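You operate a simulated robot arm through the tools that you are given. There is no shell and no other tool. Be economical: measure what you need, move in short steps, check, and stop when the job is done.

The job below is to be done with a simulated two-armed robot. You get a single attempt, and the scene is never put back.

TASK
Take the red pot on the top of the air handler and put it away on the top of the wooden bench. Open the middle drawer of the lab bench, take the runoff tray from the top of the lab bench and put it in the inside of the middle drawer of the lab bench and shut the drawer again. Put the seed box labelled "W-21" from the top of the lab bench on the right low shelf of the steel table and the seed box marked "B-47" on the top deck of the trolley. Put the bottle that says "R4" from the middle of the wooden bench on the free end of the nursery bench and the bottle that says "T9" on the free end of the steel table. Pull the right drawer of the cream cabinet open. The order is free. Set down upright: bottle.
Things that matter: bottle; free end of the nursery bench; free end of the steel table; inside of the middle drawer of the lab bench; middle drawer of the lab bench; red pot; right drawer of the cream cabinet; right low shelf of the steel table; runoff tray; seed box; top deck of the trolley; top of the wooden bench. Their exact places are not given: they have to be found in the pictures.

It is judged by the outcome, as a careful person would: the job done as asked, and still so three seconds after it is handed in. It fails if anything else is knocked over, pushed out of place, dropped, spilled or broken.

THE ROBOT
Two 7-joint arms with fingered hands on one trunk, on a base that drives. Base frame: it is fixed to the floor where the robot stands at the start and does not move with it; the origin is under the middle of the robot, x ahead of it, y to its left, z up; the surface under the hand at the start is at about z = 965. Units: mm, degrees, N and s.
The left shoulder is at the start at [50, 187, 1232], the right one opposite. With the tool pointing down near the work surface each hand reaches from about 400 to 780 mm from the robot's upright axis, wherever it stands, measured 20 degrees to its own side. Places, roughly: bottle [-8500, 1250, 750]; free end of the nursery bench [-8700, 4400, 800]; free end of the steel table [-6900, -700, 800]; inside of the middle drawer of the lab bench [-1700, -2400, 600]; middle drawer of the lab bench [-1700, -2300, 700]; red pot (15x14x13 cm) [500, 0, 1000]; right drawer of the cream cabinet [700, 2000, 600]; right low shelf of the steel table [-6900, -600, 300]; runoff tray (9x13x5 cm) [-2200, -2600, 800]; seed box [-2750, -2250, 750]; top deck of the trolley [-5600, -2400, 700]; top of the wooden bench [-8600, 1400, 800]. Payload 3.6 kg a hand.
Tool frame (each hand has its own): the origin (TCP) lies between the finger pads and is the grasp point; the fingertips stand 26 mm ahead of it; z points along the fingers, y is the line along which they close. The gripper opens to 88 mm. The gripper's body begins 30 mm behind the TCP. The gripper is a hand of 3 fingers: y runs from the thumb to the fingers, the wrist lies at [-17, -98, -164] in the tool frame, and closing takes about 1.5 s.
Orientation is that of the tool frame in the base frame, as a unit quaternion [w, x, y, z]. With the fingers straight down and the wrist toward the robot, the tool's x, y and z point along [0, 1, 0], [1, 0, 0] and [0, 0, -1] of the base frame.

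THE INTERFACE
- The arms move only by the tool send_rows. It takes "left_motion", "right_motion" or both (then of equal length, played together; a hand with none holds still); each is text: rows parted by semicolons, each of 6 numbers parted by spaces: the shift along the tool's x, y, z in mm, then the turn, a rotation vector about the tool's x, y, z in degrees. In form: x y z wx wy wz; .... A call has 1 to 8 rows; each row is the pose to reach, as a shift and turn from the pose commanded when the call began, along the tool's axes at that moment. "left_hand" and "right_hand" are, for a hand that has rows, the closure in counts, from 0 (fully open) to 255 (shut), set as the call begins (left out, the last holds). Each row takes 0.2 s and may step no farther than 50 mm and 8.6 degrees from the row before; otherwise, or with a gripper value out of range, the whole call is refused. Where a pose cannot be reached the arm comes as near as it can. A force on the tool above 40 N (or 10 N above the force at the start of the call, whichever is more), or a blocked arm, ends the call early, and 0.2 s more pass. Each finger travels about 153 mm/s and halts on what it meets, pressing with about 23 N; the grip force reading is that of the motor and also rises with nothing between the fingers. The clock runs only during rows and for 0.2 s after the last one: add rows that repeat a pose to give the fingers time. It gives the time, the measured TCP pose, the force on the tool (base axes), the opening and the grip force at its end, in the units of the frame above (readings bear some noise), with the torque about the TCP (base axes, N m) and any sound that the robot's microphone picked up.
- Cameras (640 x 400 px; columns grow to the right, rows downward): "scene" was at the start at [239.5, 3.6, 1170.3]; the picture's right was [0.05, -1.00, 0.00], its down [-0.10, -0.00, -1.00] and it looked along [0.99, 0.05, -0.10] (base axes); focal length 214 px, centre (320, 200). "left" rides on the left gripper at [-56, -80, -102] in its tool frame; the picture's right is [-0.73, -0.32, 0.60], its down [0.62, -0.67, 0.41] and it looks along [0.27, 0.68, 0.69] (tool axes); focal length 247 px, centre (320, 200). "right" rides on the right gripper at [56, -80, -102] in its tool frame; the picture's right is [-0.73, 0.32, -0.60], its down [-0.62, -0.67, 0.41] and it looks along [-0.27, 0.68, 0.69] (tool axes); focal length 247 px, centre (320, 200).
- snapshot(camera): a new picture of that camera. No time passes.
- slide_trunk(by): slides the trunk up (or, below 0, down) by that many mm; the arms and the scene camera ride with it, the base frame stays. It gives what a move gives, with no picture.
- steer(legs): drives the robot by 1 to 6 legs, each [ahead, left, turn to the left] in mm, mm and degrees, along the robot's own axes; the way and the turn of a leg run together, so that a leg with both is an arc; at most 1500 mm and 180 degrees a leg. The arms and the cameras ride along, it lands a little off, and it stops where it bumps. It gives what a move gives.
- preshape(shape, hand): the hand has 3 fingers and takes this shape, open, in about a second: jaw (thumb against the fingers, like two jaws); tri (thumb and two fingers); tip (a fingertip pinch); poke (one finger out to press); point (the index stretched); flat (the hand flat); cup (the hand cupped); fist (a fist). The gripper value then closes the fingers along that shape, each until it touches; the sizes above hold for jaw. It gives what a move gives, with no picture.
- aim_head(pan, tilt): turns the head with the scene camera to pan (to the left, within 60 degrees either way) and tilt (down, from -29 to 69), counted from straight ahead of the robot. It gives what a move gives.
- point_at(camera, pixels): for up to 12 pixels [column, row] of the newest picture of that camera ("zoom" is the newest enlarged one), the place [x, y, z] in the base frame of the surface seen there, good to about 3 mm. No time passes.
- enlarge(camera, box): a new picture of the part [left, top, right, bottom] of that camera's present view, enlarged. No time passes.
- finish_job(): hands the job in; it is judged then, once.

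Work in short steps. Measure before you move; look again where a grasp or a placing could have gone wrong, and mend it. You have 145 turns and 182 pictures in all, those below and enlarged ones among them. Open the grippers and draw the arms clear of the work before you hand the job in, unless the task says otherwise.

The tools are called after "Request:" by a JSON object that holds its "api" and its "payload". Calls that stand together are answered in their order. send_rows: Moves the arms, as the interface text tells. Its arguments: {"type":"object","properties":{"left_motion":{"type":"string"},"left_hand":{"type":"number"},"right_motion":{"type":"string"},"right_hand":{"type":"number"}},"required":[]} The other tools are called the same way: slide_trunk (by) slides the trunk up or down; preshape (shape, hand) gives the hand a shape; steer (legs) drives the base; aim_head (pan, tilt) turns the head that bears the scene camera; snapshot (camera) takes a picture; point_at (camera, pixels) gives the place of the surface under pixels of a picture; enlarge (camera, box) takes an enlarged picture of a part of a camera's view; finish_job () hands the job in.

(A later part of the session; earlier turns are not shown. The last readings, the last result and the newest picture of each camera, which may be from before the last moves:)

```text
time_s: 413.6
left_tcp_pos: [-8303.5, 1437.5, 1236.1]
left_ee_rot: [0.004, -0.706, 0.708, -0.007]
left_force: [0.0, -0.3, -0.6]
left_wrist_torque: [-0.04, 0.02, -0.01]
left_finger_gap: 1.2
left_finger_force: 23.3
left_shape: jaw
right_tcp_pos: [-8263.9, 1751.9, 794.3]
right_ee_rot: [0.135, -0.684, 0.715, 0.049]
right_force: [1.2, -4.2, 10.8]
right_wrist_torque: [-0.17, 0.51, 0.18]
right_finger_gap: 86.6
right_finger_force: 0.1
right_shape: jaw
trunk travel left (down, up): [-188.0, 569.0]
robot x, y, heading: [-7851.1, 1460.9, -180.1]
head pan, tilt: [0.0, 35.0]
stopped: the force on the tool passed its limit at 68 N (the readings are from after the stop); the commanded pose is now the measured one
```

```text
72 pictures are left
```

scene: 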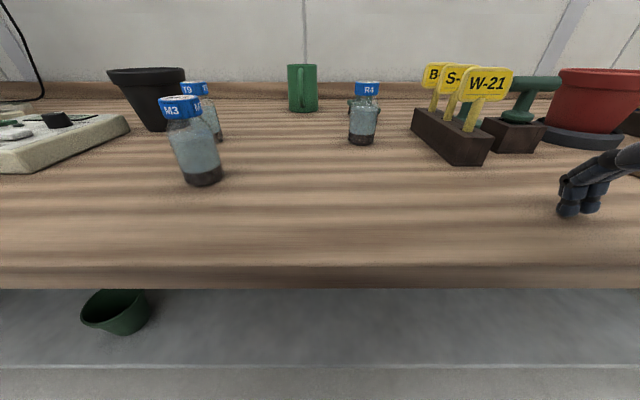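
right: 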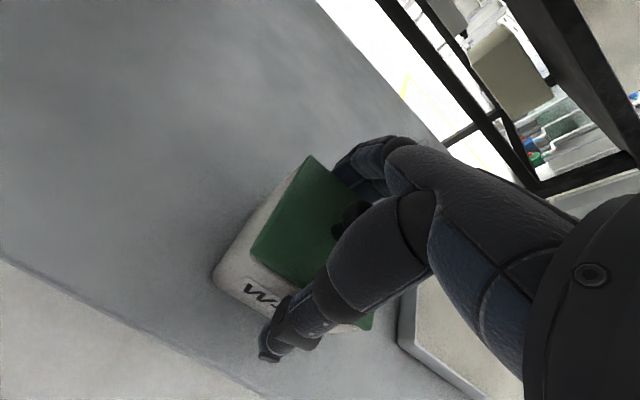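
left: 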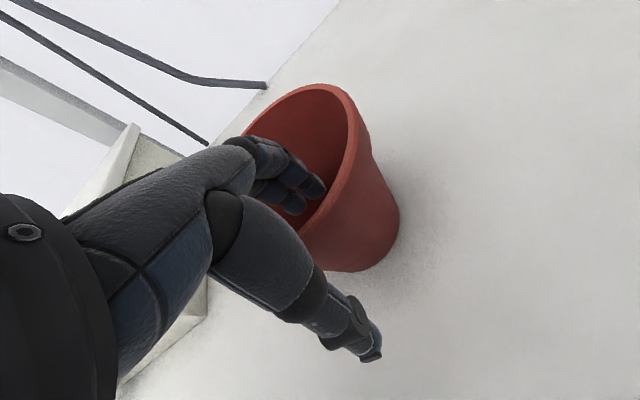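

The right hand touched the bench top (nothing moved). I raise the trunk and move the right hand forward and up properly, checking it before lowering again.

Request:
{"api": "slide_trunk", "payload": {"by": 180}}

Request:
{"api": "send_rows", "payload": {"right_motion": "0 35 -10 0 0 0; 0 70 -20 0 0 0; 0 105 -50 0 0 0; 0 130 -90 0 0 0; 0 150 -130 0 0 0; 0 160 -170 0 0 0; 0 160 -210 0 0 0; 0 160 -210 0 0 0"}}

Request:
{"api": "snapshot", "payload": {"camera": "scene"}}

```text
time_s: 415.6
left_tcp_pos: [-8304.1, 1438.4, 1414.8]
left_ee_rot: [0.005, -0.706, 0.708, -0.005]
left_force: [0.1, -0.9, -0.6]
left_wrist_torque: [-0.02, -0.03, 0.0]
left_finger_gap: 1.3
left_finger_force: 23.1
left_shape: jaw
right_tcp_pos: [-8265.9, 1752.1, 973.0]
right_ee_rot: [0.136, -0.685, 0.715, 0.045]
right_force: [0.6, -0.4, -0.3]
right_wrist_torque: [0.02, -0.01, -0.02]
right_finger_gap: 87.8
right_finger_force: 0.0
right_shape: jaw
trunk travel left (down, up): [-368.0, 389.0]
robot x, y, heading: [-7853.5, 1465.2, -180.0]
head pan, tilt: [0.0, 35.0]
```

```text
time_s: 417.4
left_tcp_pos: [-8304.5, 1439.0, 1413.9]
left_ee_rot: [0.005, -0.706, 0.708, -0.006]
left_force: [-0.6, 0.1, -1.0]
left_wrist_torque: [-0.01, -0.04, -0.02]
left_finger_gap: 1.3
left_finger_force: 22.5
left_shape: jaw
right_tcp_pos: [-8450.5, 1709.3, 1154.5]
right_ee_rot: [0.136, -0.683, 0.716, 0.045]
right_force: [-1.0, -0.8, -0.2]
right_wrist_torque: [0.03, -0.01, 0.02]
right_finger_gap: 87.6
right_finger_force: 0.1
right_shape: jaw
trunk travel left (down, up): [-368.0, 389.0]
robot x, y, heading: [-7850.3, 1463.8, -179.7]
head pan, tilt: [0.0, 35.0]
```

```text
71 pictures are left
```

scene: 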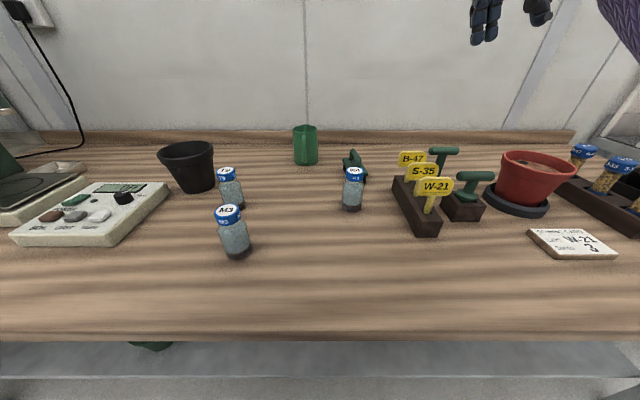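

The right hand is clear at z 1154. I lower the pot with the left arm 340 mm first.

Request:
{"api": "send_rows", "payload": {"left_motion": "0 0 43 0 0 0; 0 0 86 0 0 0; 0 0 129 0 0 0; 0 0 172 0 0 0; 0 0 215 0 0 0; 0 0 258 0 0 0; 0 0 301 0 0 0; 0 0 340 0 0 0"}}

Request:
{"api": "snapshot", "payload": {"camera": "scene"}}

```text
time_s: 419.2
left_tcp_pos: [-8296.0, 1436.3, 1072.9]
left_ee_rot: [0.004, -0.706, 0.708, -0.006]
left_force: [-0.6, 0.1, -1.1]
left_wrist_torque: [0.02, -0.02, 0.04]
left_finger_gap: 1.3
left_finger_force: 22.9
left_shape: jaw
right_tcp_pos: [-8451.6, 1709.5, 1154.3]
right_ee_rot: [0.136, -0.683, 0.716, 0.045]
right_force: [0.0, -0.1, 0.1]
right_wrist_torque: [-0.01, 0.02, -0.01]
right_finger_gap: 87.6
right_finger_force: 0.1
right_shape: jaw
trunk travel left (down, up): [-368.0, 389.0]
robot x, y, heading: [-7852.8, 1467.2, -180.0]
head pan, tilt: [0.0, 35.0]
```

```text
70 pictures are left
```

scene: 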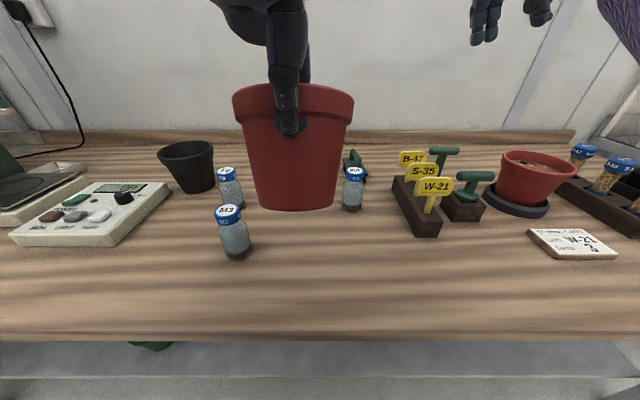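

The pot hangs level between M3 and R4. I lower the trunk 195 mm.

Request:
{"api": "slide_trunk", "payload": {"by": -195}}

Request:
{"api": "snapshot", "payload": {"camera": "scene"}}

```text
time_s: 421.4
left_tcp_pos: [-8298.6, 1437.3, 880.4]
left_ee_rot: [0.004, -0.707, 0.707, -0.005]
left_force: [-0.7, -0.1, -0.3]
left_wrist_torque: [-0.01, 0.05, 0.0]
left_finger_gap: 1.2
left_finger_force: 22.6
left_shape: jaw
right_tcp_pos: [-8454.6, 1709.7, 953.6]
right_ee_rot: [0.14, -0.684, 0.715, 0.042]
right_force: [0.0, 0.5, 0.1]
right_wrist_torque: [0.02, -0.01, 0.0]
right_finger_gap: 87.9
right_finger_force: 0.0
right_shape: jaw
trunk travel left (down, up): [-173.0, 584.0]
robot x, y, heading: [-7851.1, 1466.1, -180.1]
head pan, tilt: [0.0, 35.0]
```

```text
69 pictures are left
```

scene: 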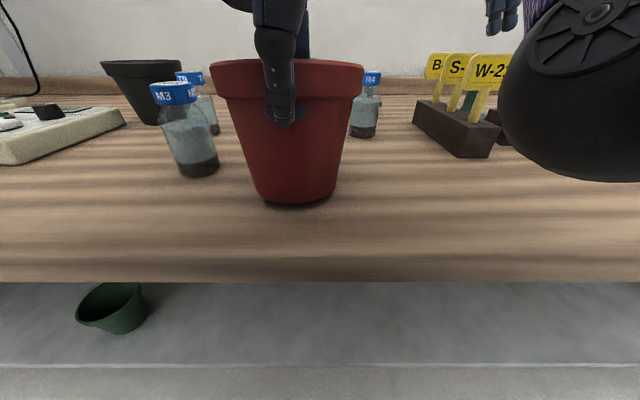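

It's nearly down. I lower in small steps until contact, then release.

Request:
{"api": "send_rows", "payload": {"left_motion": "0 0 6 0 0 0; 0 0 10 0 0 0; 0 0 13 0 0 0; 0 0 16 0 0 0; 0 0 16 0 0 0"}}

Request:
{"api": "send_rows", "payload": {"left_motion": "0 0 0 0 0 0; 0 0 0 0 0 0; 0 0 0 0 0 0; 0 0 0 0 0 0; 0 0 0 0 0 0", "left_hand": 60}}

Request:
{"api": "snapshot", "payload": {"camera": "scene"}}

```text
time_s: 422.6
left_tcp_pos: [-8298.3, 1438.3, 864.9]
left_ee_rot: [0.003, -0.707, 0.708, -0.004]
left_force: [0.6, -0.3, 16.3]
left_wrist_torque: [-0.06, 0.2, 0.01]
left_finger_gap: 2.2
left_finger_force: 22.9
left_shape: jaw
right_tcp_pos: [-8454.6, 1710.5, 953.4]
right_ee_rot: [0.14, -0.683, 0.715, 0.043]
right_force: [1.2, -0.5, -0.7]
right_wrist_torque: [-0.03, -0.03, -0.01]
right_finger_gap: 87.6
right_finger_force: 0.1
right_shape: jaw
trunk travel left (down, up): [-173.0, 584.0]
robot x, y, heading: [-7847.2, 1463.0, -179.9]
head pan, tilt: [0.0, 35.0]
```

```text
time_s: 423.8
left_tcp_pos: [-8299.3, 1437.8, 863.4]
left_ee_rot: [0.005, -0.706, 0.708, -0.006]
left_force: [0.2, -1.4, 0.4]
left_wrist_torque: [-0.02, 0.0, 0.03]
left_finger_gap: 67.1
left_finger_force: 0.1
left_shape: jaw
right_tcp_pos: [-8455.7, 1709.3, 952.0]
right_ee_rot: [0.141, -0.683, 0.715, 0.042]
right_force: [0.8, 0.5, -0.6]
right_wrist_torque: [-0.01, 0.02, 0.0]
right_finger_gap: 87.8
right_finger_force: 0.1
right_shape: jaw
trunk travel left (down, up): [-173.0, 584.0]
robot x, y, heading: [-7848.7, 1468.9, -179.8]
head pan, tilt: [0.0, 35.0]
```

```text
68 pictures are left
```

scene: 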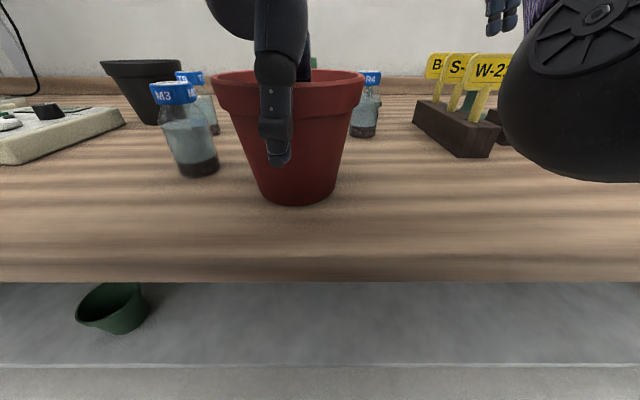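

The pot stands on the bench. I lift the left hand straight up and raise the trunk.

Request:
{"api": "send_rows", "payload": {"left_motion": "0 0 -40 0 0 0; 0 0 -80 0 0 0; 0 0 -120 0 0 0; 0 0 -160 0 0 0; 0 0 -200 0 0 0; 0 0 -200 0 0 0", "left_hand": 60}}

Request:
{"api": "slide_trunk", "payload": {"by": 220}}

Request:
{"api": "snapshot", "payload": {"camera": "scene"}}

```text
time_s: 425.2
left_tcp_pos: [-8300.0, 1439.5, 1065.0]
left_ee_rot: [0.005, -0.706, 0.708, -0.007]
left_force: [0.4, -0.2, -0.3]
left_wrist_torque: [0.03, 0.02, 0.0]
left_finger_gap: 67.3
left_finger_force: 0.1
left_shape: jaw
right_tcp_pos: [-8456.1, 1710.2, 952.5]
right_ee_rot: [0.141, -0.684, 0.715, 0.042]
right_force: [1.2, 0.1, -0.9]
right_wrist_torque: [-0.01, -0.02, 0.01]
right_finger_gap: 87.8
right_finger_force: 0.0
right_shape: jaw
trunk travel left (down, up): [-173.0, 584.0]
robot x, y, heading: [-7848.9, 1463.7, -179.9]
head pan, tilt: [0.0, 35.0]
```

```text
time_s: 427.5
left_tcp_pos: [-8302.6, 1437.7, 1283.3]
left_ee_rot: [0.004, -0.706, 0.708, -0.007]
left_force: [-0.8, -0.8, -0.6]
left_wrist_torque: [-0.02, 0.0, -0.03]
left_finger_gap: 67.1
left_finger_force: 0.1
left_shape: jaw
right_tcp_pos: [-8455.2, 1709.4, 1172.2]
right_ee_rot: [0.141, -0.683, 0.715, 0.041]
right_force: [0.7, -0.3, -0.3]
right_wrist_torque: [0.03, 0.0, 0.01]
right_finger_gap: 87.8
right_finger_force: 0.1
right_shape: jaw
trunk travel left (down, up): [-393.0, 364.0]
robot x, y, heading: [-7852.7, 1467.6, -180.2]
head pan, tilt: [0.0, 35.0]
```

```text
67 pictures are left
```

scene: 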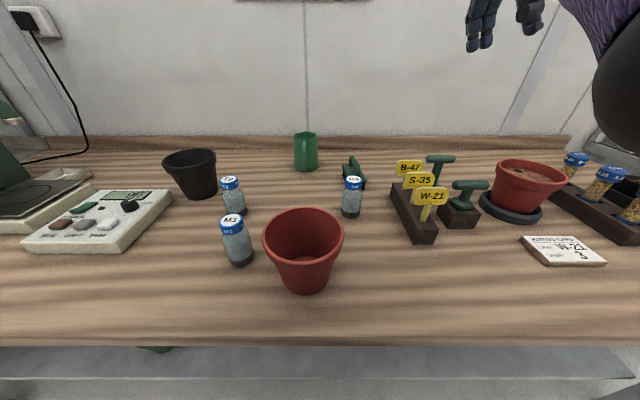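

The pot stands well. Next I take R4 with the right hand and T9 with the left. I zoom in and measure both bottles again.

Request:
{"api": "enlarge", "payload": {"camera": "scene", "box": [200, 160, 392, 280]}}

Request:
{"api": "point_at", "payload": {"camera": "zoom", "pixels": [[102, 72], [80, 72], [132, 72], [102, 60], [118, 150], [110, 180], [508, 72], [482, 72], [533, 72], [508, 60], [508, 150], [485, 140], [530, 140]]}}

```text
3.33 times, centred on (296, 220) of scene
```

zoom: 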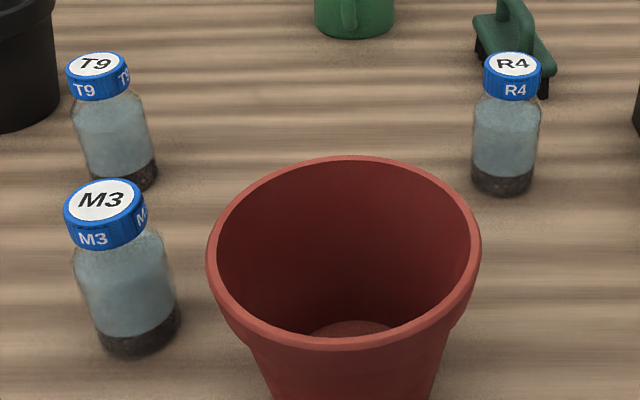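

```text
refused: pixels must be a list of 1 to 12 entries
```

Request:
{"api": "point_at", "payload": {"camera": "zoom", "pixels": [[97, 64], [72, 70], [124, 68], [97, 95], [112, 135], [125, 180], [512, 64], [486, 72], [540, 72], [512, 95], [505, 145], [502, 185]]}}

Request:
{"api": "send_rows", "payload": {"right_motion": "0 0 0 -2.7 4.9 -0.9; 0 0 0 -5.4 9.8 -1.8; 0 0 0 -8.1 14.8 -2.6; 0 0 0 -8.1 14.8 -2.6"}}

```text
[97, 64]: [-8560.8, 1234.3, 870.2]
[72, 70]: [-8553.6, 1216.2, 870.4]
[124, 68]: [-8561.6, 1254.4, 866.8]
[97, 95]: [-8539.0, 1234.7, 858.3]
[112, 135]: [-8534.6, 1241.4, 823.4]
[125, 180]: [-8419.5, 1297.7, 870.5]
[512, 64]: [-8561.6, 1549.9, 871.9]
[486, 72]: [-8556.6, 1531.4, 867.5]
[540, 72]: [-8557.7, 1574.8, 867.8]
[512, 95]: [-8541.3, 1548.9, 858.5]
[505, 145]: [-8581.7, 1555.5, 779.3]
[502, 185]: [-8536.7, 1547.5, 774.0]
```

```text
time_s: 428.5
left_tcp_pos: [-8301.2, 1438.7, 1284.9]
left_ee_rot: [0.005, -0.706, 0.708, -0.007]
left_force: [0.1, 0.1, -0.5]
left_wrist_torque: [-0.02, 0.0, 0.0]
left_finger_gap: 67.1
left_finger_force: 0.1
left_shape: jaw
right_tcp_pos: [-8456.4, 1709.2, 1172.7]
right_ee_rot: [0.001, 0.708, -0.707, 0.0]
right_force: [-0.4, 0.5, -0.1]
right_wrist_torque: [0.02, 0.03, 0.0]
right_finger_gap: 88.0
right_finger_force: 0.0
right_shape: jaw
trunk travel left (down, up): [-393.0, 364.0]
robot x, y, heading: [-7852.8, 1466.2, -180.0]
head pan, tilt: [0.0, 35.0]
```

T9's centre is (-8561,1235) and R4's (-8561,1552), cap top 871. I move in 50 mm, lower the trunk a little and bring both hands over their bottles.

Request:
{"api": "steer", "payload": {"legs": [[50, 0, 0]]}}

Request:
{"api": "slide_trunk", "payload": {"by": -60}}

Request:
{"api": "send_rows", "payload": {"left_motion": "29 30 10 0 0 0; 58 60 20 0 0 0; 87 90 30 0 0 0; 116 120 40 0 0 0; 145 150 60 0 0 0; 174 180 80 0 0 0; 203 210 100 0 0 0; 203 210 100 0 0 0", "left_hand": 0, "right_motion": "22 8 0 0 0 0; 45 16 0 0 0 0; 67 24 0 0 0 0; 90 32 0 0 0 0; 112 40 0 0 0 0; 135 48 0 0 0 0; 157 55 0 0 0 0; 157 55 0 0 0 0", "right_hand": 0}}

Request:
{"api": "snapshot", "payload": {"camera": "scene"}}

```text
time_s: 429.4
left_tcp_pos: [-8354.3, 1439.7, 1283.0]
left_ee_rot: [0.006, -0.706, 0.708, -0.006]
left_force: [-0.4, -0.5, -0.1]
left_wrist_torque: [-0.04, -0.03, -0.02]
left_finger_gap: 67.2
left_finger_force: 0.0
left_shape: jaw
right_tcp_pos: [-8509.2, 1710.2, 1171.5]
right_ee_rot: [-0.001, 0.708, -0.707, 0.001]
right_force: [0.0, -0.1, -0.1]
right_wrist_torque: [0.01, -0.05, 0.04]
right_finger_gap: 88.0
right_finger_force: 0.0
right_shape: jaw
trunk travel left (down, up): [-393.0, 364.0]
robot x, y, heading: [-7902.4, 1465.3, 180.2]
head pan, tilt: [0.0, 35.0]
```

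```text
time_s: 430.4
left_tcp_pos: [-8351.3, 1439.2, 1224.0]
left_ee_rot: [0.005, -0.706, 0.708, -0.005]
left_force: [0.7, 0.9, 0.6]
left_wrist_torque: [0.0, 0.02, 0.02]
left_finger_gap: 66.9
left_finger_force: 0.1
left_shape: jaw
right_tcp_pos: [-8505.9, 1710.7, 1113.9]
right_ee_rot: [-0.001, -0.707, 0.707, 0.001]
right_force: [0.1, -0.3, 0.0]
right_wrist_torque: [-0.03, 0.03, -0.03]
right_finger_gap: 87.8
right_finger_force: 0.1
right_shape: jaw
trunk travel left (down, up): [-333.0, 424.0]
robot x, y, heading: [-7905.4, 1465.2, 180.0]
head pan, tilt: [0.0, 35.0]
```

```text
time_s: 432.2
left_tcp_pos: [-8560.3, 1236.6, 1122.1]
left_ee_rot: [0.005, -0.706, 0.708, -0.006]
left_force: [0.3, 0.4, -0.2]
left_wrist_torque: [0.01, 0.0, 0.03]
left_finger_gap: 87.7
left_finger_force: 0.0
left_shape: jaw
right_tcp_pos: [-8561.5, 1552.7, 1114.5]
right_ee_rot: [0.0, 0.708, -0.706, 0.0]
right_force: [-0.4, -0.7, 0.0]
right_wrist_torque: [-0.01, 0.02, -0.01]
right_finger_gap: 87.7
right_finger_force: 0.0
right_shape: jaw
trunk travel left (down, up): [-333.0, 424.0]
robot x, y, heading: [-7900.2, 1466.9, 179.9]
head pan, tilt: [0.0, 35.0]
```

```text
65 pictures are left
```

scene: 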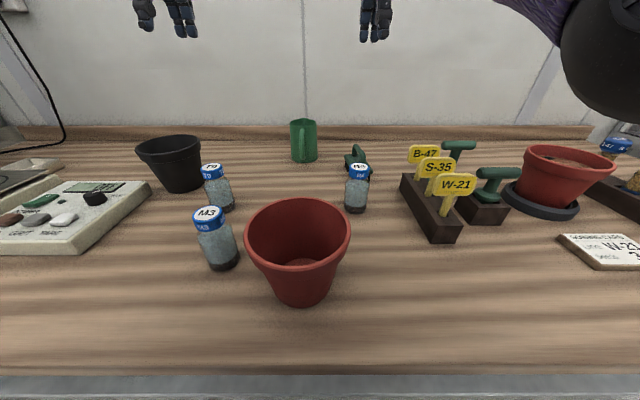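

Both hands are over their bottles. I check the brush behind R4, the black pot near T9 and my elbow before going down.

Request:
{"api": "point_at", "payload": {"camera": "scene", "pixels": [[352, 168], [366, 172], [362, 182], [185, 185], [203, 175], [438, 150], [460, 178], [600, 110], [560, 60], [520, 10]]}}

Request:
{"api": "snapshot", "payload": {"camera": "right"}}

```text
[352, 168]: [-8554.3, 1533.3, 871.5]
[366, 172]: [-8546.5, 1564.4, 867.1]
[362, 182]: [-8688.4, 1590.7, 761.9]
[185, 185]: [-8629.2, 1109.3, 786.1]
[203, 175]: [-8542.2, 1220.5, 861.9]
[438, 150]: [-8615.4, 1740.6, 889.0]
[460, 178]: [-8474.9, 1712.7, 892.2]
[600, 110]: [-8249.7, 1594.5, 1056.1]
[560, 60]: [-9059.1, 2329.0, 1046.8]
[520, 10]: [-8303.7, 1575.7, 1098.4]
```

```text
64 pictures are left
```

right: 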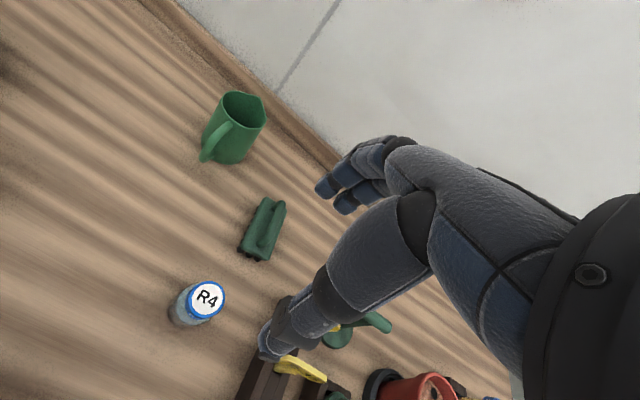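

There is room. I lower both hands to about z 930 and check.

Request:
{"api": "send_rows", "payload": {"left_motion": "0 0 40 0 0 0; 0 0 80 0 0 0; 0 0 120 0 0 0; 0 0 160 0 0 0; 0 0 192 0 0 0; 0 0 192 0 0 0", "right_motion": "0 0 40 0 0 0; 0 0 80 0 0 0; 0 0 120 0 0 0; 0 0 160 0 0 0; 0 0 184 0 0 0; 0 0 184 0 0 0"}}

Request:
{"api": "snapshot", "payload": {"camera": "scene"}}

Request:
{"api": "snapshot", "payload": {"camera": "right"}}

Request:
{"api": "snapshot", "payload": {"camera": "left"}}

```text
time_s: 433.6
left_tcp_pos: [-8558.0, 1235.0, 928.3]
left_ee_rot: [0.004, -0.706, 0.708, -0.005]
left_force: [1.0, 0.4, 0.2]
left_wrist_torque: [0.01, -0.01, 0.0]
left_finger_gap: 87.8
left_finger_force: 0.0
left_shape: jaw
right_tcp_pos: [-8561.6, 1555.4, 928.9]
right_ee_rot: [-0.001, -0.707, 0.707, 0.0]
right_force: [-0.5, 0.6, 1.2]
right_wrist_torque: [0.03, 0.05, -0.03]
right_finger_gap: 88.0
right_finger_force: 0.2
right_shape: jaw
trunk travel left (down, up): [-333.0, 424.0]
robot x, y, heading: [-7903.0, 1460.5, 180.2]
head pan, tilt: [0.0, 35.0]
```

```text
63 pictures are left
```

scene: 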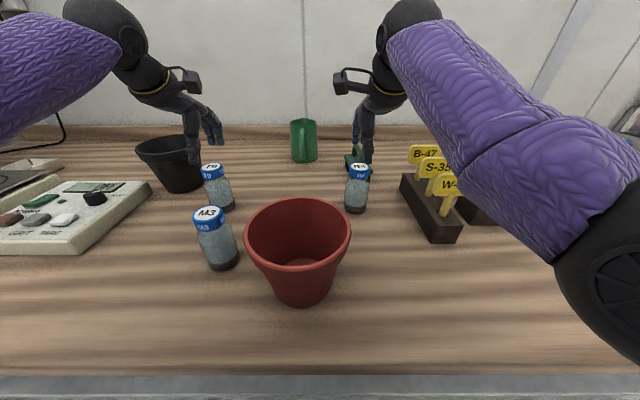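

```text
62 pictures are left
```

right: 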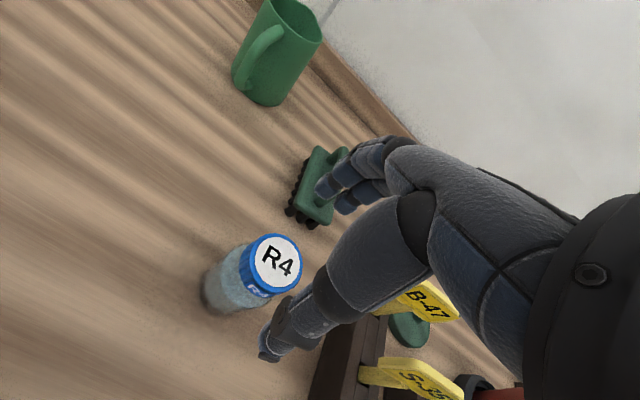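

```text
61 pictures are left
```

left: 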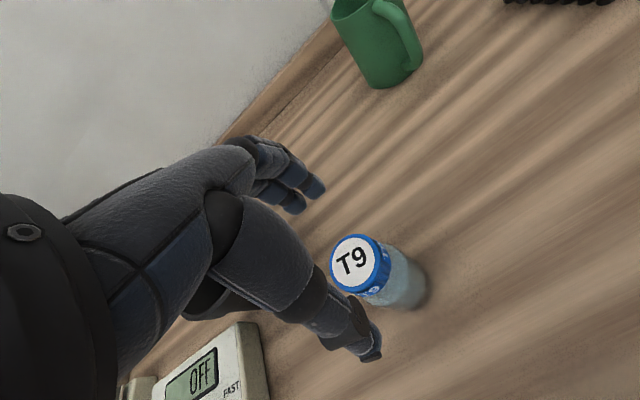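

I check forearm heights over the pot and tags before the last 80 mm.

Request:
{"api": "point_at", "payload": {"camera": "scene", "pixels": [[480, 175], [540, 235], [570, 270], [600, 320], [625, 355], [430, 100], [60, 110], [110, 60]]}}

```text
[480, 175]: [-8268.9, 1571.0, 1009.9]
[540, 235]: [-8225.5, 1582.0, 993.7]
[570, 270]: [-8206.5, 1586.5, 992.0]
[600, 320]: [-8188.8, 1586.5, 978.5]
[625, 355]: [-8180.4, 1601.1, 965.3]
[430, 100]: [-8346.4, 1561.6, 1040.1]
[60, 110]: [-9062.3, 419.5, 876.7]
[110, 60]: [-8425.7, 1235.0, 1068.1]
```

Enough clearance. I descend to z 847 on both bottles and close.

Request:
{"api": "send_rows", "payload": {"left_motion": "1 2 30 0 0 0; 1 3 55 0 0 0; 1 3 72 0 0 0; 1 3 81 0 0 0; 1 3 81 0 0 0", "right_motion": "2 0 30 0 0 0; 3 0 55 0 0 0; 3 0 72 0 0 0; 3 0 81 0 0 0; 3 0 81 0 0 0"}}

Request:
{"api": "snapshot", "payload": {"camera": "scene"}}

Request:
{"api": "snapshot", "payload": {"camera": "left"}}

Request:
{"api": "snapshot", "payload": {"camera": "right"}}

```text
time_s: 434.8
left_tcp_pos: [-8560.1, 1234.7, 848.1]
left_ee_rot: [0.004, -0.705, 0.709, -0.006]
left_force: [-0.4, -0.4, 0.0]
left_wrist_torque: [-0.03, 0.0, 0.01]
left_finger_gap: 87.7
left_finger_force: 0.1
left_shape: jaw
right_tcp_pos: [-8560.7, 1551.5, 849.1]
right_ee_rot: [0.001, 0.707, -0.707, -0.001]
right_force: [0.1, 1.0, 0.0]
right_wrist_torque: [-0.03, -0.01, 0.02]
right_finger_gap: 87.9
right_finger_force: 0.0
right_shape: jaw
trunk travel left (down, up): [-333.0, 424.0]
robot x, y, heading: [-7900.9, 1465.4, 180.0]
head pan, tilt: [0.0, 35.0]
```

```text
60 pictures are left
```

scene: 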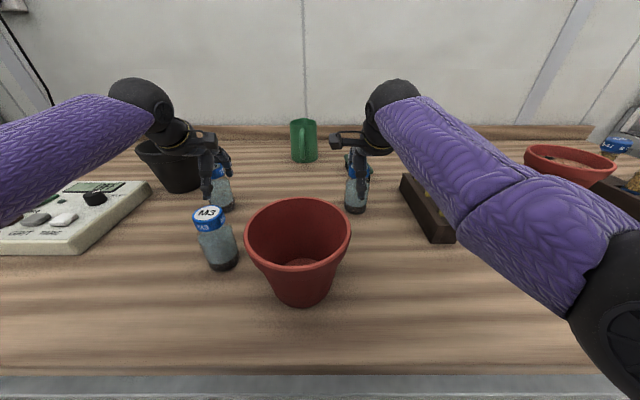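

```text
59 pictures are left
```

left: 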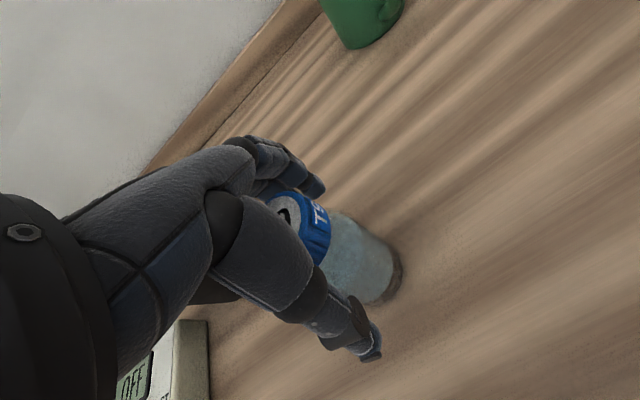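

```text
58 pictures are left
```

right: 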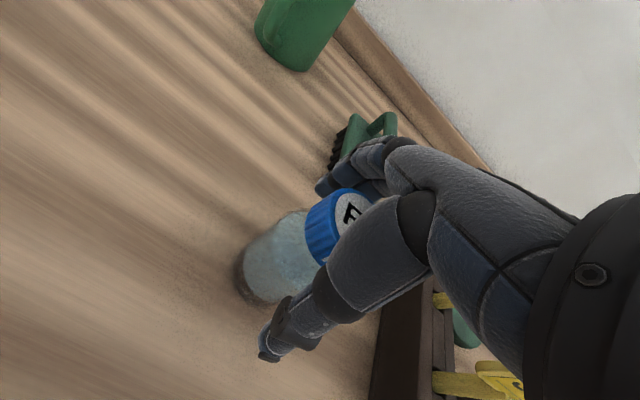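

Both bottles are between thumb and fingers. I close both hands.

Request:
{"api": "send_rows", "payload": {"left_motion": "0 0 0 0 0 0; 0 0 0 0 0 0; 0 0 0 0 0 0; 0 0 0 0 0 0; 0 0 0 0 0 0; 0 0 0 0 0 0; 0 0 0 0 0 0", "left_hand": 255, "right_motion": "0 0 0 0 0 0; 0 0 0 0 0 0; 0 0 0 0 0 0; 0 0 0 0 0 0; 0 0 0 0 0 0; 0 0 0 0 0 0; 0 0 0 0 0 0", "right_hand": 255}}

Request:
{"api": "send_rows", "payload": {"left_motion": "0 0 -20 0 0 0; 0 0 -50 0 0 0; 0 0 -90 0 0 0; 0 0 -130 0 0 0; 0 0 -170 0 0 0; 0 0 -170 0 0 0", "right_motion": "0 0 -20 0 0 0; 0 0 -50 0 0 0; 0 0 -90 0 0 0; 0 0 -130 0 0 0; 0 0 -170 0 0 0; 0 0 -170 0 0 0"}}

Request:
{"api": "snapshot", "payload": {"camera": "scene"}}

```text
time_s: 436.4
left_tcp_pos: [-8560.0, 1234.0, 849.0]
left_ee_rot: [0.006, -0.706, 0.708, -0.006]
left_force: [0.3, -0.4, 1.4]
left_wrist_torque: [-0.03, 0.04, -0.02]
left_finger_gap: 42.1
left_finger_force: 22.7
left_shape: jaw
right_tcp_pos: [-8561.4, 1551.3, 849.2]
right_ee_rot: [-0.001, 0.707, -0.707, 0.0]
right_force: [-0.5, -0.8, 0.2]
right_wrist_torque: [-0.01, 0.0, 0.0]
right_finger_gap: 48.0
right_finger_force: 22.9
right_shape: jaw
trunk travel left (down, up): [-333.0, 424.0]
robot x, y, heading: [-7901.7, 1464.6, 179.9]
head pan, tilt: [0.0, 35.0]
```

```text
time_s: 437.8
left_tcp_pos: [-8563.0, 1235.2, 1016.5]
left_ee_rot: [0.005, -0.706, 0.708, -0.007]
left_force: [-0.3, -0.9, -2.8]
left_wrist_torque: [0.0, 0.02, 0.04]
left_finger_gap: 41.9
left_finger_force: 22.5
left_shape: jaw
right_tcp_pos: [-8560.5, 1550.6, 1020.0]
right_ee_rot: [0.0, -0.707, 0.707, 0.0]
right_force: [-0.6, -0.6, -2.9]
right_wrist_torque: [0.0, 0.02, 0.04]
right_finger_gap: 47.4
right_finger_force: 22.9
right_shape: jaw
trunk travel left (down, up): [-333.0, 424.0]
robot x, y, heading: [-7901.8, 1468.4, 179.9]
head pan, tilt: [0.0, 35.0]
```

```text
57 pictures are left
```

scene: 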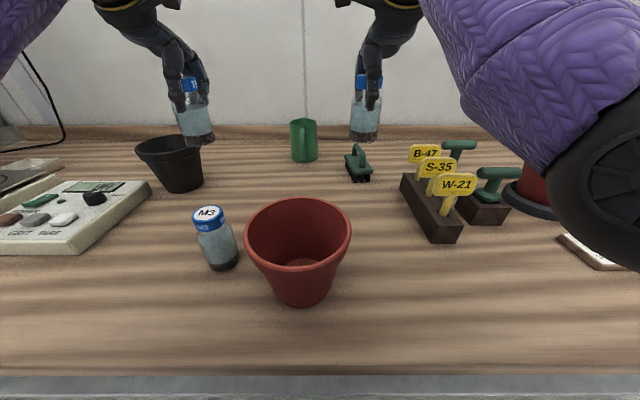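

Both bottles are held upright. I raise the trunk, back off, turn to +y and drive toward the nursery bench.

Request:
{"api": "slide_trunk", "payload": {"by": 150}}

Request:
{"api": "steer", "payload": {"legs": [[-300, 0, 0], [0, 0, -90], [1000, 0, 0]]}}

Request:
{"api": "aim_head", "payload": {"pan": 25, "tilt": 15}}

Request:
{"api": "snapshot", "payload": {"camera": "scene"}}

```text
time_s: 439.6
left_tcp_pos: [-8563.9, 1236.0, 1166.7]
left_ee_rot: [0.006, -0.705, 0.709, -0.006]
left_force: [0.0, -0.9, -3.0]
left_wrist_torque: [-0.01, -0.01, -0.02]
left_finger_gap: 42.0
left_finger_force: 23.2
left_shape: jaw
right_tcp_pos: [-8561.4, 1550.5, 1167.2]
right_ee_rot: [0.0, -0.707, 0.707, 0.0]
right_force: [0.2, 0.5, -2.6]
right_wrist_torque: [0.0, 0.0, -0.04]
right_finger_gap: 47.8
right_finger_force: 22.6
right_shape: jaw
trunk travel left (down, up): [-483.0, 274.0]
robot x, y, heading: [-7906.1, 1466.0, 180.1]
head pan, tilt: [0.0, 35.0]
```

```text
time_s: 450.2
left_tcp_pos: [-7853.0, 3132.0, 1166.9]
left_ee_rot: [0.0, -0.003, 1.0, -0.008]
left_force: [0.6, 0.5, -3.1]
left_wrist_torque: [0.05, 0.01, 0.03]
left_finger_gap: 42.1
left_finger_force: 22.7
left_shape: jaw
right_tcp_pos: [-7537.7, 3134.6, 1169.4]
right_ee_rot: [0.0, -0.005, 1.0, 0.0]
right_force: [0.0, -0.4, -2.9]
right_wrist_torque: [0.03, 0.03, 0.02]
right_finger_gap: 47.3
right_finger_force: 23.2
right_shape: jaw
trunk travel left (down, up): [-483.0, 274.0]
robot x, y, heading: [-7612.9, 2476.3, 90.6]
head pan, tilt: [0.0, 35.0]
```

```text
time_s: 451.1
left_tcp_pos: [-7852.2, 3131.4, 1168.5]
left_ee_rot: [-0.001, -0.003, 1.0, -0.007]
left_force: [-1.1, 0.3, -3.2]
left_wrist_torque: [0.06, -0.02, 0.01]
left_finger_gap: 41.9
left_finger_force: 22.8
left_shape: jaw
right_tcp_pos: [-7537.6, 3133.0, 1168.0]
right_ee_rot: [0.0, -0.006, 1.0, 0.0]
right_force: [0.3, -0.1, -2.4]
right_wrist_torque: [0.01, -0.01, 0.04]
right_finger_gap: 47.6
right_finger_force: 23.3
right_shape: jaw
trunk travel left (down, up): [-483.0, 274.0]
robot x, y, heading: [-7613.6, 2471.0, 90.7]
head pan, tilt: [25.0, 15.0]
```

```text
56 pictures are left
```

scene: 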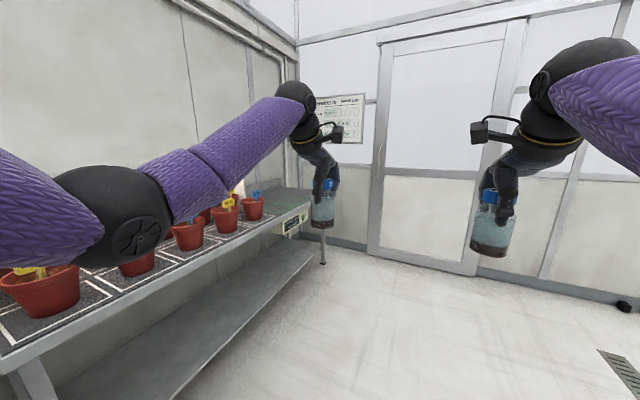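

The nursery bench is on the left; its free far end is at about (285,205). I measure it.

Request:
{"api": "point_at", "payload": {"camera": "scene", "pixels": [[275, 215], [290, 205], [300, 203], [268, 228], [252, 205], [295, 225], [240, 240], [285, 195]]}}

Request:
{"api": "steer", "payload": {"legs": [[1100, 0, 0]]}}

Request:
{"api": "aim_head", "payload": {"pan": 58, "tilt": 25}}

Request:
{"api": "snapshot", "payload": {"camera": "scene"}}

```text
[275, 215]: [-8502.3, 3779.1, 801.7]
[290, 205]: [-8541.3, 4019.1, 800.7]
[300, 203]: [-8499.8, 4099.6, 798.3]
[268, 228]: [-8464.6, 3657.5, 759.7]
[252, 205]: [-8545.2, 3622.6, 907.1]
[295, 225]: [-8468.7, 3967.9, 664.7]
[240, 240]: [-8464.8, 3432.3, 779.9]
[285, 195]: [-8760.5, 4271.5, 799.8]
```

```text
time_s: 456.8
left_tcp_pos: [-7865.2, 4239.2, 1167.3]
left_ee_rot: [0.0, -0.004, 1.0, -0.007]
left_force: [0.3, 1.0, -2.9]
left_wrist_torque: [0.04, -0.01, -0.03]
left_finger_gap: 41.9
left_finger_force: 23.0
left_shape: jaw
right_tcp_pos: [-7550.4, 4240.8, 1168.4]
right_ee_rot: [0.0, -0.005, 1.0, 0.0]
right_force: [-0.5, -0.5, -2.0]
right_wrist_torque: [-0.03, -0.01, 0.02]
right_finger_gap: 47.3
right_finger_force: 23.5
right_shape: jaw
trunk travel left (down, up): [-483.0, 274.0]
robot x, y, heading: [-7628.0, 3576.4, 90.8]
head pan, tilt: [25.0, 15.0]
```

```text
time_s: 457.8
left_tcp_pos: [-7865.8, 4238.1, 1166.7]
left_ee_rot: [-0.002, -0.004, 1.0, -0.008]
left_force: [-0.1, -0.3, -2.4]
left_wrist_torque: [0.04, 0.0, 0.04]
left_finger_gap: 41.9
left_finger_force: 23.3
left_shape: jaw
right_tcp_pos: [-7551.2, 4241.9, 1167.5]
right_ee_rot: [-0.001, -0.006, 1.0, 0.001]
right_force: [0.8, -0.5, -2.8]
right_wrist_torque: [-0.02, 0.03, 0.0]
right_finger_gap: 47.4
right_finger_force: 23.1
right_shape: jaw
trunk travel left (down, up): [-483.0, 274.0]
robot x, y, heading: [-7632.1, 3577.1, 90.9]
head pan, tilt: [58.0, 25.0]
```

```text
55 pictures are left
```

scene: 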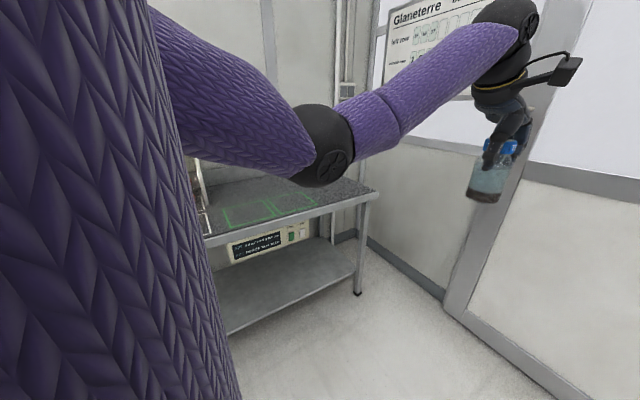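

The free end (green marks) spans y≈3750–4500 at z 800, front edge x -8465. I turn to face the bench here, then strafe right toward it.

Request:
{"api": "steer", "payload": {"legs": [[0, 0, 89], [0, -670, 0], [250, 0, 0]]}}

Request:
{"api": "aim_head", "payload": {"pan": 0, "tilt": 35}}

Request:
{"api": "snapshot", "payload": {"camera": "scene"}}

```text
time_s: 466.7
left_tcp_pos: [-8536.7, 4048.5, 1166.2]
left_ee_rot: [0.005, -0.7, 0.714, -0.007]
left_force: [-0.4, 0.1, -2.8]
left_wrist_torque: [0.01, 0.04, 0.01]
left_finger_gap: 42.3
left_finger_force: 22.9
left_shape: jaw
right_tcp_pos: [-8530.1, 4362.8, 1168.3]
right_ee_rot: [0.0, -0.702, 0.712, 0.001]
right_force: [-0.3, 0.7, -4.0]
right_wrist_torque: [0.0, -0.03, -0.02]
right_finger_gap: 47.0
right_finger_force: 22.9
right_shape: jaw
trunk travel left (down, up): [-483.0, 274.0]
robot x, y, heading: [-7869.2, 4267.6, 179.2]
head pan, tilt: [58.0, 25.0]
```

```text
time_s: 468.0
left_tcp_pos: [-8534.7, 4047.9, 1167.7]
left_ee_rot: [0.005, -0.7, 0.715, -0.006]
left_force: [0.0, -0.1, -2.6]
left_wrist_torque: [0.03, 0.02, 0.02]
left_finger_gap: 42.0
left_finger_force: 22.6
left_shape: jaw
right_tcp_pos: [-8529.0, 4362.4, 1168.5]
right_ee_rot: [0.0, -0.702, 0.712, 0.0]
right_force: [0.4, 1.4, -2.1]
right_wrist_torque: [0.0, -0.01, 0.01]
right_finger_gap: 47.2
right_finger_force: 23.2
right_shape: jaw
trunk travel left (down, up): [-483.0, 274.0]
robot x, y, heading: [-7869.9, 4268.1, 179.1]
head pan, tilt: [0.0, 35.0]
```

```text
54 pictures are left
```

scene: 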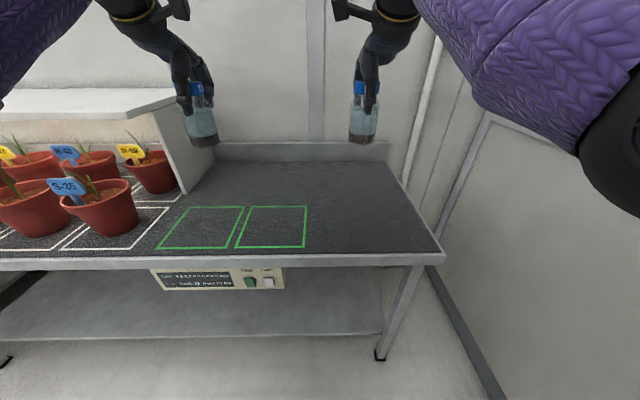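

I measure the free end's extent.

Request:
{"api": "point_at", "payload": {"camera": "scene", "pixels": [[330, 190], [350, 210], [220, 225], [275, 225], [430, 245], [385, 170], [215, 165], [340, 245], [180, 150], [155, 185]]}}

```text
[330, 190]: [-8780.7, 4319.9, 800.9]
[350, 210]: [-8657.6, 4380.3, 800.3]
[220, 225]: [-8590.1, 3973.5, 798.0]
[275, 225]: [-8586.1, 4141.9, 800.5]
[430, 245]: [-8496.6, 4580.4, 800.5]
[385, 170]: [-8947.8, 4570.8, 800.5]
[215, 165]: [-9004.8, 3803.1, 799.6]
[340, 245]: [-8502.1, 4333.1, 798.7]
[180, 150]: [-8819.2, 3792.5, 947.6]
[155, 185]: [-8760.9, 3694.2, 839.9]
```

The clear zone is wide. I move ahead 110 mm, lower the trunk 100 mm and bring R4 down over (-8640,4370).

Request:
{"api": "steer", "payload": {"legs": [[110, 0, 0.8]]}}

Request:
{"api": "slide_trunk", "payload": {"by": -110}}

Request:
{"api": "send_rows", "payload": {"right_motion": "0 0 40 0 0 0; 0 0 80 0 0 0; 0 0 120 0 0 0; 0 0 145 0 0 0; 0 0 145 0 0 0"}}

Request:
{"api": "snapshot", "payload": {"camera": "scene"}}

```text
time_s: 469.2
left_tcp_pos: [-8643.1, 4040.6, 1167.8]
left_ee_rot: [0.005, -0.705, 0.709, -0.007]
left_force: [-0.2, -0.1, -2.6]
left_wrist_torque: [0.01, 0.01, 0.06]
left_finger_gap: 41.9
left_finger_force: 23.4
left_shape: jaw
right_tcp_pos: [-8642.1, 4354.8, 1166.8]
right_ee_rot: [0.0, -0.707, 0.708, 0.0]
right_force: [-0.4, -0.7, -3.3]
right_wrist_torque: [0.01, -0.01, -0.02]
right_finger_gap: 46.5
right_finger_force: 23.3
right_shape: jaw
trunk travel left (down, up): [-483.0, 274.0]
robot x, y, heading: [-7981.7, 4270.8, 179.9]
head pan, tilt: [0.0, 35.0]
```

```text
time_s: 470.6
left_tcp_pos: [-8643.0, 4040.4, 1058.7]
left_ee_rot: [0.005, -0.705, 0.709, -0.007]
left_force: [-0.8, -0.7, -1.9]
left_wrist_torque: [-0.01, 0.04, -0.01]
left_finger_gap: 42.0
left_finger_force: 23.3
left_shape: jaw
right_tcp_pos: [-8640.2, 4355.2, 1058.0]
right_ee_rot: [0.0, -0.706, 0.708, -0.001]
right_force: [0.3, 0.1, -2.0]
right_wrist_torque: [0.0, 0.0, 0.0]
right_finger_gap: 46.8
right_finger_force: 23.5
right_shape: jaw
trunk travel left (down, up): [-373.0, 384.0]
robot x, y, heading: [-7982.9, 4271.3, 179.9]
head pan, tilt: [0.0, 35.0]
```

```text
time_s: 471.8
left_tcp_pos: [-8642.9, 4040.3, 1058.2]
left_ee_rot: [0.005, -0.706, 0.709, -0.006]
left_force: [0.3, -0.5, -2.6]
left_wrist_torque: [-0.01, 0.05, -0.02]
left_finger_gap: 42.3
left_finger_force: 22.9
left_shape: jaw
right_tcp_pos: [-8639.8, 4355.9, 913.0]
right_ee_rot: [0.0, -0.707, 0.707, 0.0]
right_force: [0.2, 0.6, -2.8]
right_wrist_torque: [0.01, -0.04, -0.01]
right_finger_gap: 46.9
right_finger_force: 23.0
right_shape: jaw
trunk travel left (down, up): [-373.0, 384.0]
robot x, y, heading: [-7980.4, 4271.6, 179.7]
head pan, tilt: [0.0, 35.0]
```

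```text
53 pictures are left
```

scene: 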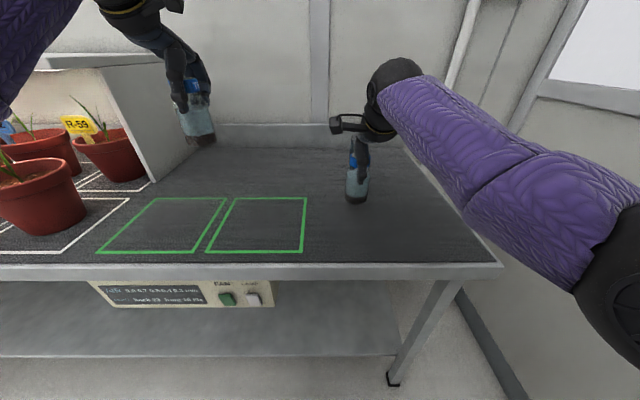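

I check R4's tilt close up.

Request:
{"api": "enlarge", "payload": {"camera": "scene", "box": [300, 110, 428, 220]}}

Request:
{"api": "snapshot", "payload": {"camera": "right"}}

```text
3.64 times, centred on (364, 165) of scene
```

zoom: 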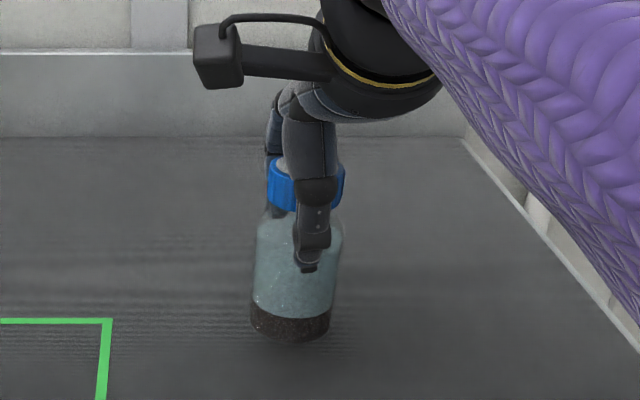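

```text
51 pictures are left
```

right: 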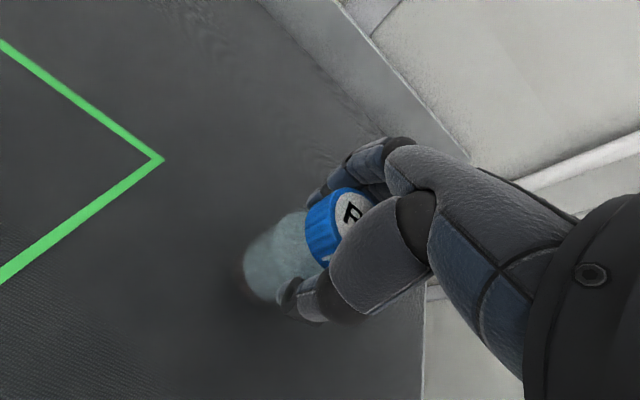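

It is nearly vertical. I lower gently until it stands on the bench.

Request:
{"api": "send_rows", "payload": {"right_motion": "0 0 10 0 0 0; 0 0 16 0 0 0; 0 0 19 0 0 0; 0 0 22 0 0 0; 0 0 24 0 0 0; 0 0 24 0 0 0"}}

Request:
{"api": "enlarge", "payload": {"camera": "scene", "box": [300, 110, 428, 220]}}

```text
time_s: 473.2
left_tcp_pos: [-8642.6, 4039.9, 1056.5]
left_ee_rot: [0.005, -0.706, 0.708, -0.006]
left_force: [0.1, -0.4, -3.2]
left_wrist_torque: [0.02, 0.06, -0.03]
left_finger_gap: 42.1
left_finger_force: 22.4
left_shape: jaw
right_tcp_pos: [-8640.5, 4355.7, 888.4]
right_ee_rot: [0.001, -0.706, 0.708, -0.001]
right_force: [-0.3, -1.5, -3.0]
right_wrist_torque: [-0.01, 0.0, 0.02]
right_finger_gap: 46.8
right_finger_force: 23.5
right_shape: jaw
trunk travel left (down, up): [-373.0, 384.0]
robot x, y, heading: [-7980.1, 4266.7, 179.7]
head pan, tilt: [0.0, 35.0]
```

```text
3.64 times, centred on (364, 165) of scene
```

zoom: 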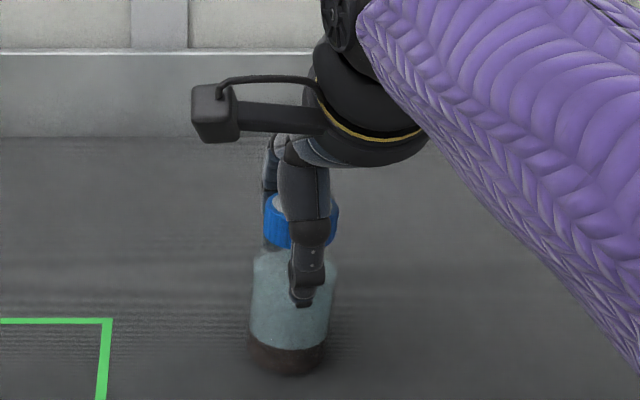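

There is no contact yet, so I go further down in 2 mm steps.

Request:
{"api": "send_rows", "payload": {"right_motion": "0 0 2 0 0 0; 0 0 4 0 0 0; 0 0 5 0 0 0; 0 0 6 0 0 0; 0 0 6 0 0 0"}}

```text
time_s: 474.4
left_tcp_pos: [-8642.0, 4040.5, 1059.3]
left_ee_rot: [0.004, -0.705, 0.709, -0.006]
left_force: [0.5, 0.0, -2.1]
left_wrist_torque: [-0.02, 0.06, 0.01]
left_finger_gap: 41.9
left_finger_force: 23.1
left_shape: jaw
right_tcp_pos: [-8641.4, 4355.0, 887.2]
right_ee_rot: [-0.002, -0.707, 0.708, 0.002]
right_force: [0.7, 0.5, 16.8]
right_wrist_torque: [0.0, 0.03, 0.0]
right_finger_gap: 46.8
right_finger_force: 23.6
right_shape: jaw
trunk travel left (down, up): [-373.0, 384.0]
robot x, y, heading: [-7980.4, 4270.6, 179.9]
head pan, tilt: [0.0, 35.0]
```

It stands on the bench (17 N). I ease up 2 mm, release, then lift straight up.

Request:
{"api": "send_rows", "payload": {"right_motion": "0 0 -2 0 0 0; 0 0 -2 0 0 0"}}

Request:
{"api": "send_rows", "payload": {"right_motion": "0 0 0 0 0 0; 0 0 0 0 0 0; 0 0 0 0 0 0; 0 0 0 0 0 0", "right_hand": 0}}

Request:
{"api": "send_rows", "payload": {"right_motion": "0 0 -20 0 0 0; 0 0 -50 0 0 0; 0 0 -90 0 0 0; 0 0 -130 0 0 0; 0 0 -170 0 0 0; 0 0 -170 0 0 0"}}

Request:
{"api": "snapshot", "payload": {"camera": "scene"}}

```text
time_s: 475.0
left_tcp_pos: [-8641.6, 4039.7, 1058.1]
left_ee_rot: [0.005, -0.705, 0.709, -0.007]
left_force: [-0.2, 0.0, -3.5]
left_wrist_torque: [0.0, 0.02, 0.01]
left_finger_gap: 41.8
left_finger_force: 23.0
left_shape: jaw
right_tcp_pos: [-8640.3, 4354.1, 887.1]
right_ee_rot: [-0.002, -0.707, 0.707, 0.002]
right_force: [-2.0, 0.1, 15.6]
right_wrist_torque: [0.0, 0.09, -0.02]
right_finger_gap: 47.0
right_finger_force: 23.2
right_shape: jaw
trunk travel left (down, up): [-373.0, 384.0]
robot x, y, heading: [-7985.3, 4269.4, 180.0]
head pan, tilt: [0.0, 35.0]
```

```text
time_s: 476.0
left_tcp_pos: [-8642.4, 4039.8, 1057.0]
left_ee_rot: [0.006, -0.705, 0.709, -0.006]
left_force: [-0.1, 0.3, -3.2]
left_wrist_torque: [0.01, 0.04, 0.0]
left_finger_gap: 41.9
left_finger_force: 23.3
left_shape: jaw
right_tcp_pos: [-8640.8, 4355.2, 885.8]
right_ee_rot: [-0.001, -0.706, 0.708, 0.0]
right_force: [0.1, -0.2, -0.7]
right_wrist_torque: [-0.02, 0.02, -0.01]
right_finger_gap: 87.8
right_finger_force: 0.0
right_shape: jaw
trunk travel left (down, up): [-373.0, 384.0]
robot x, y, heading: [-7979.3, 4267.5, 179.8]
head pan, tilt: [0.0, 35.0]
```

```text
time_s: 477.4
left_tcp_pos: [-8643.0, 4040.6, 1058.0]
left_ee_rot: [0.004, -0.705, 0.709, -0.006]
left_force: [-1.4, -0.3, -3.2]
left_wrist_torque: [0.0, 0.01, -0.01]
left_finger_gap: 42.0
left_finger_force: 22.9
left_shape: jaw
right_tcp_pos: [-8640.2, 4355.5, 1055.4]
right_ee_rot: [0.0, -0.706, 0.708, 0.0]
right_force: [0.4, -0.2, 0.6]
right_wrist_torque: [-0.02, 0.03, -0.03]
right_finger_gap: 87.5
right_finger_force: 0.1
right_shape: jaw
trunk travel left (down, up): [-373.0, 384.0]
robot x, y, heading: [-7980.5, 4269.8, 179.9]
head pan, tilt: [0.0, 35.0]
```

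```text
49 pictures are left
```

scene: 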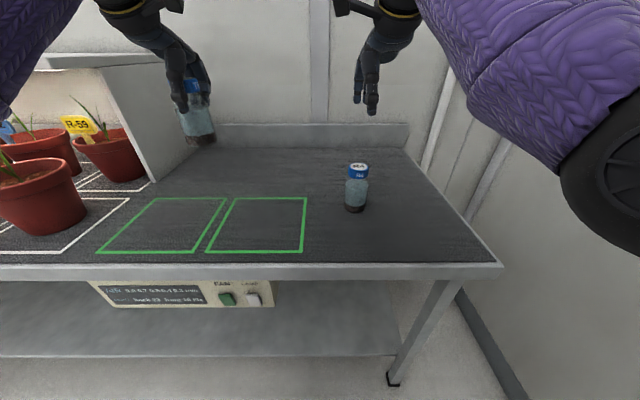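

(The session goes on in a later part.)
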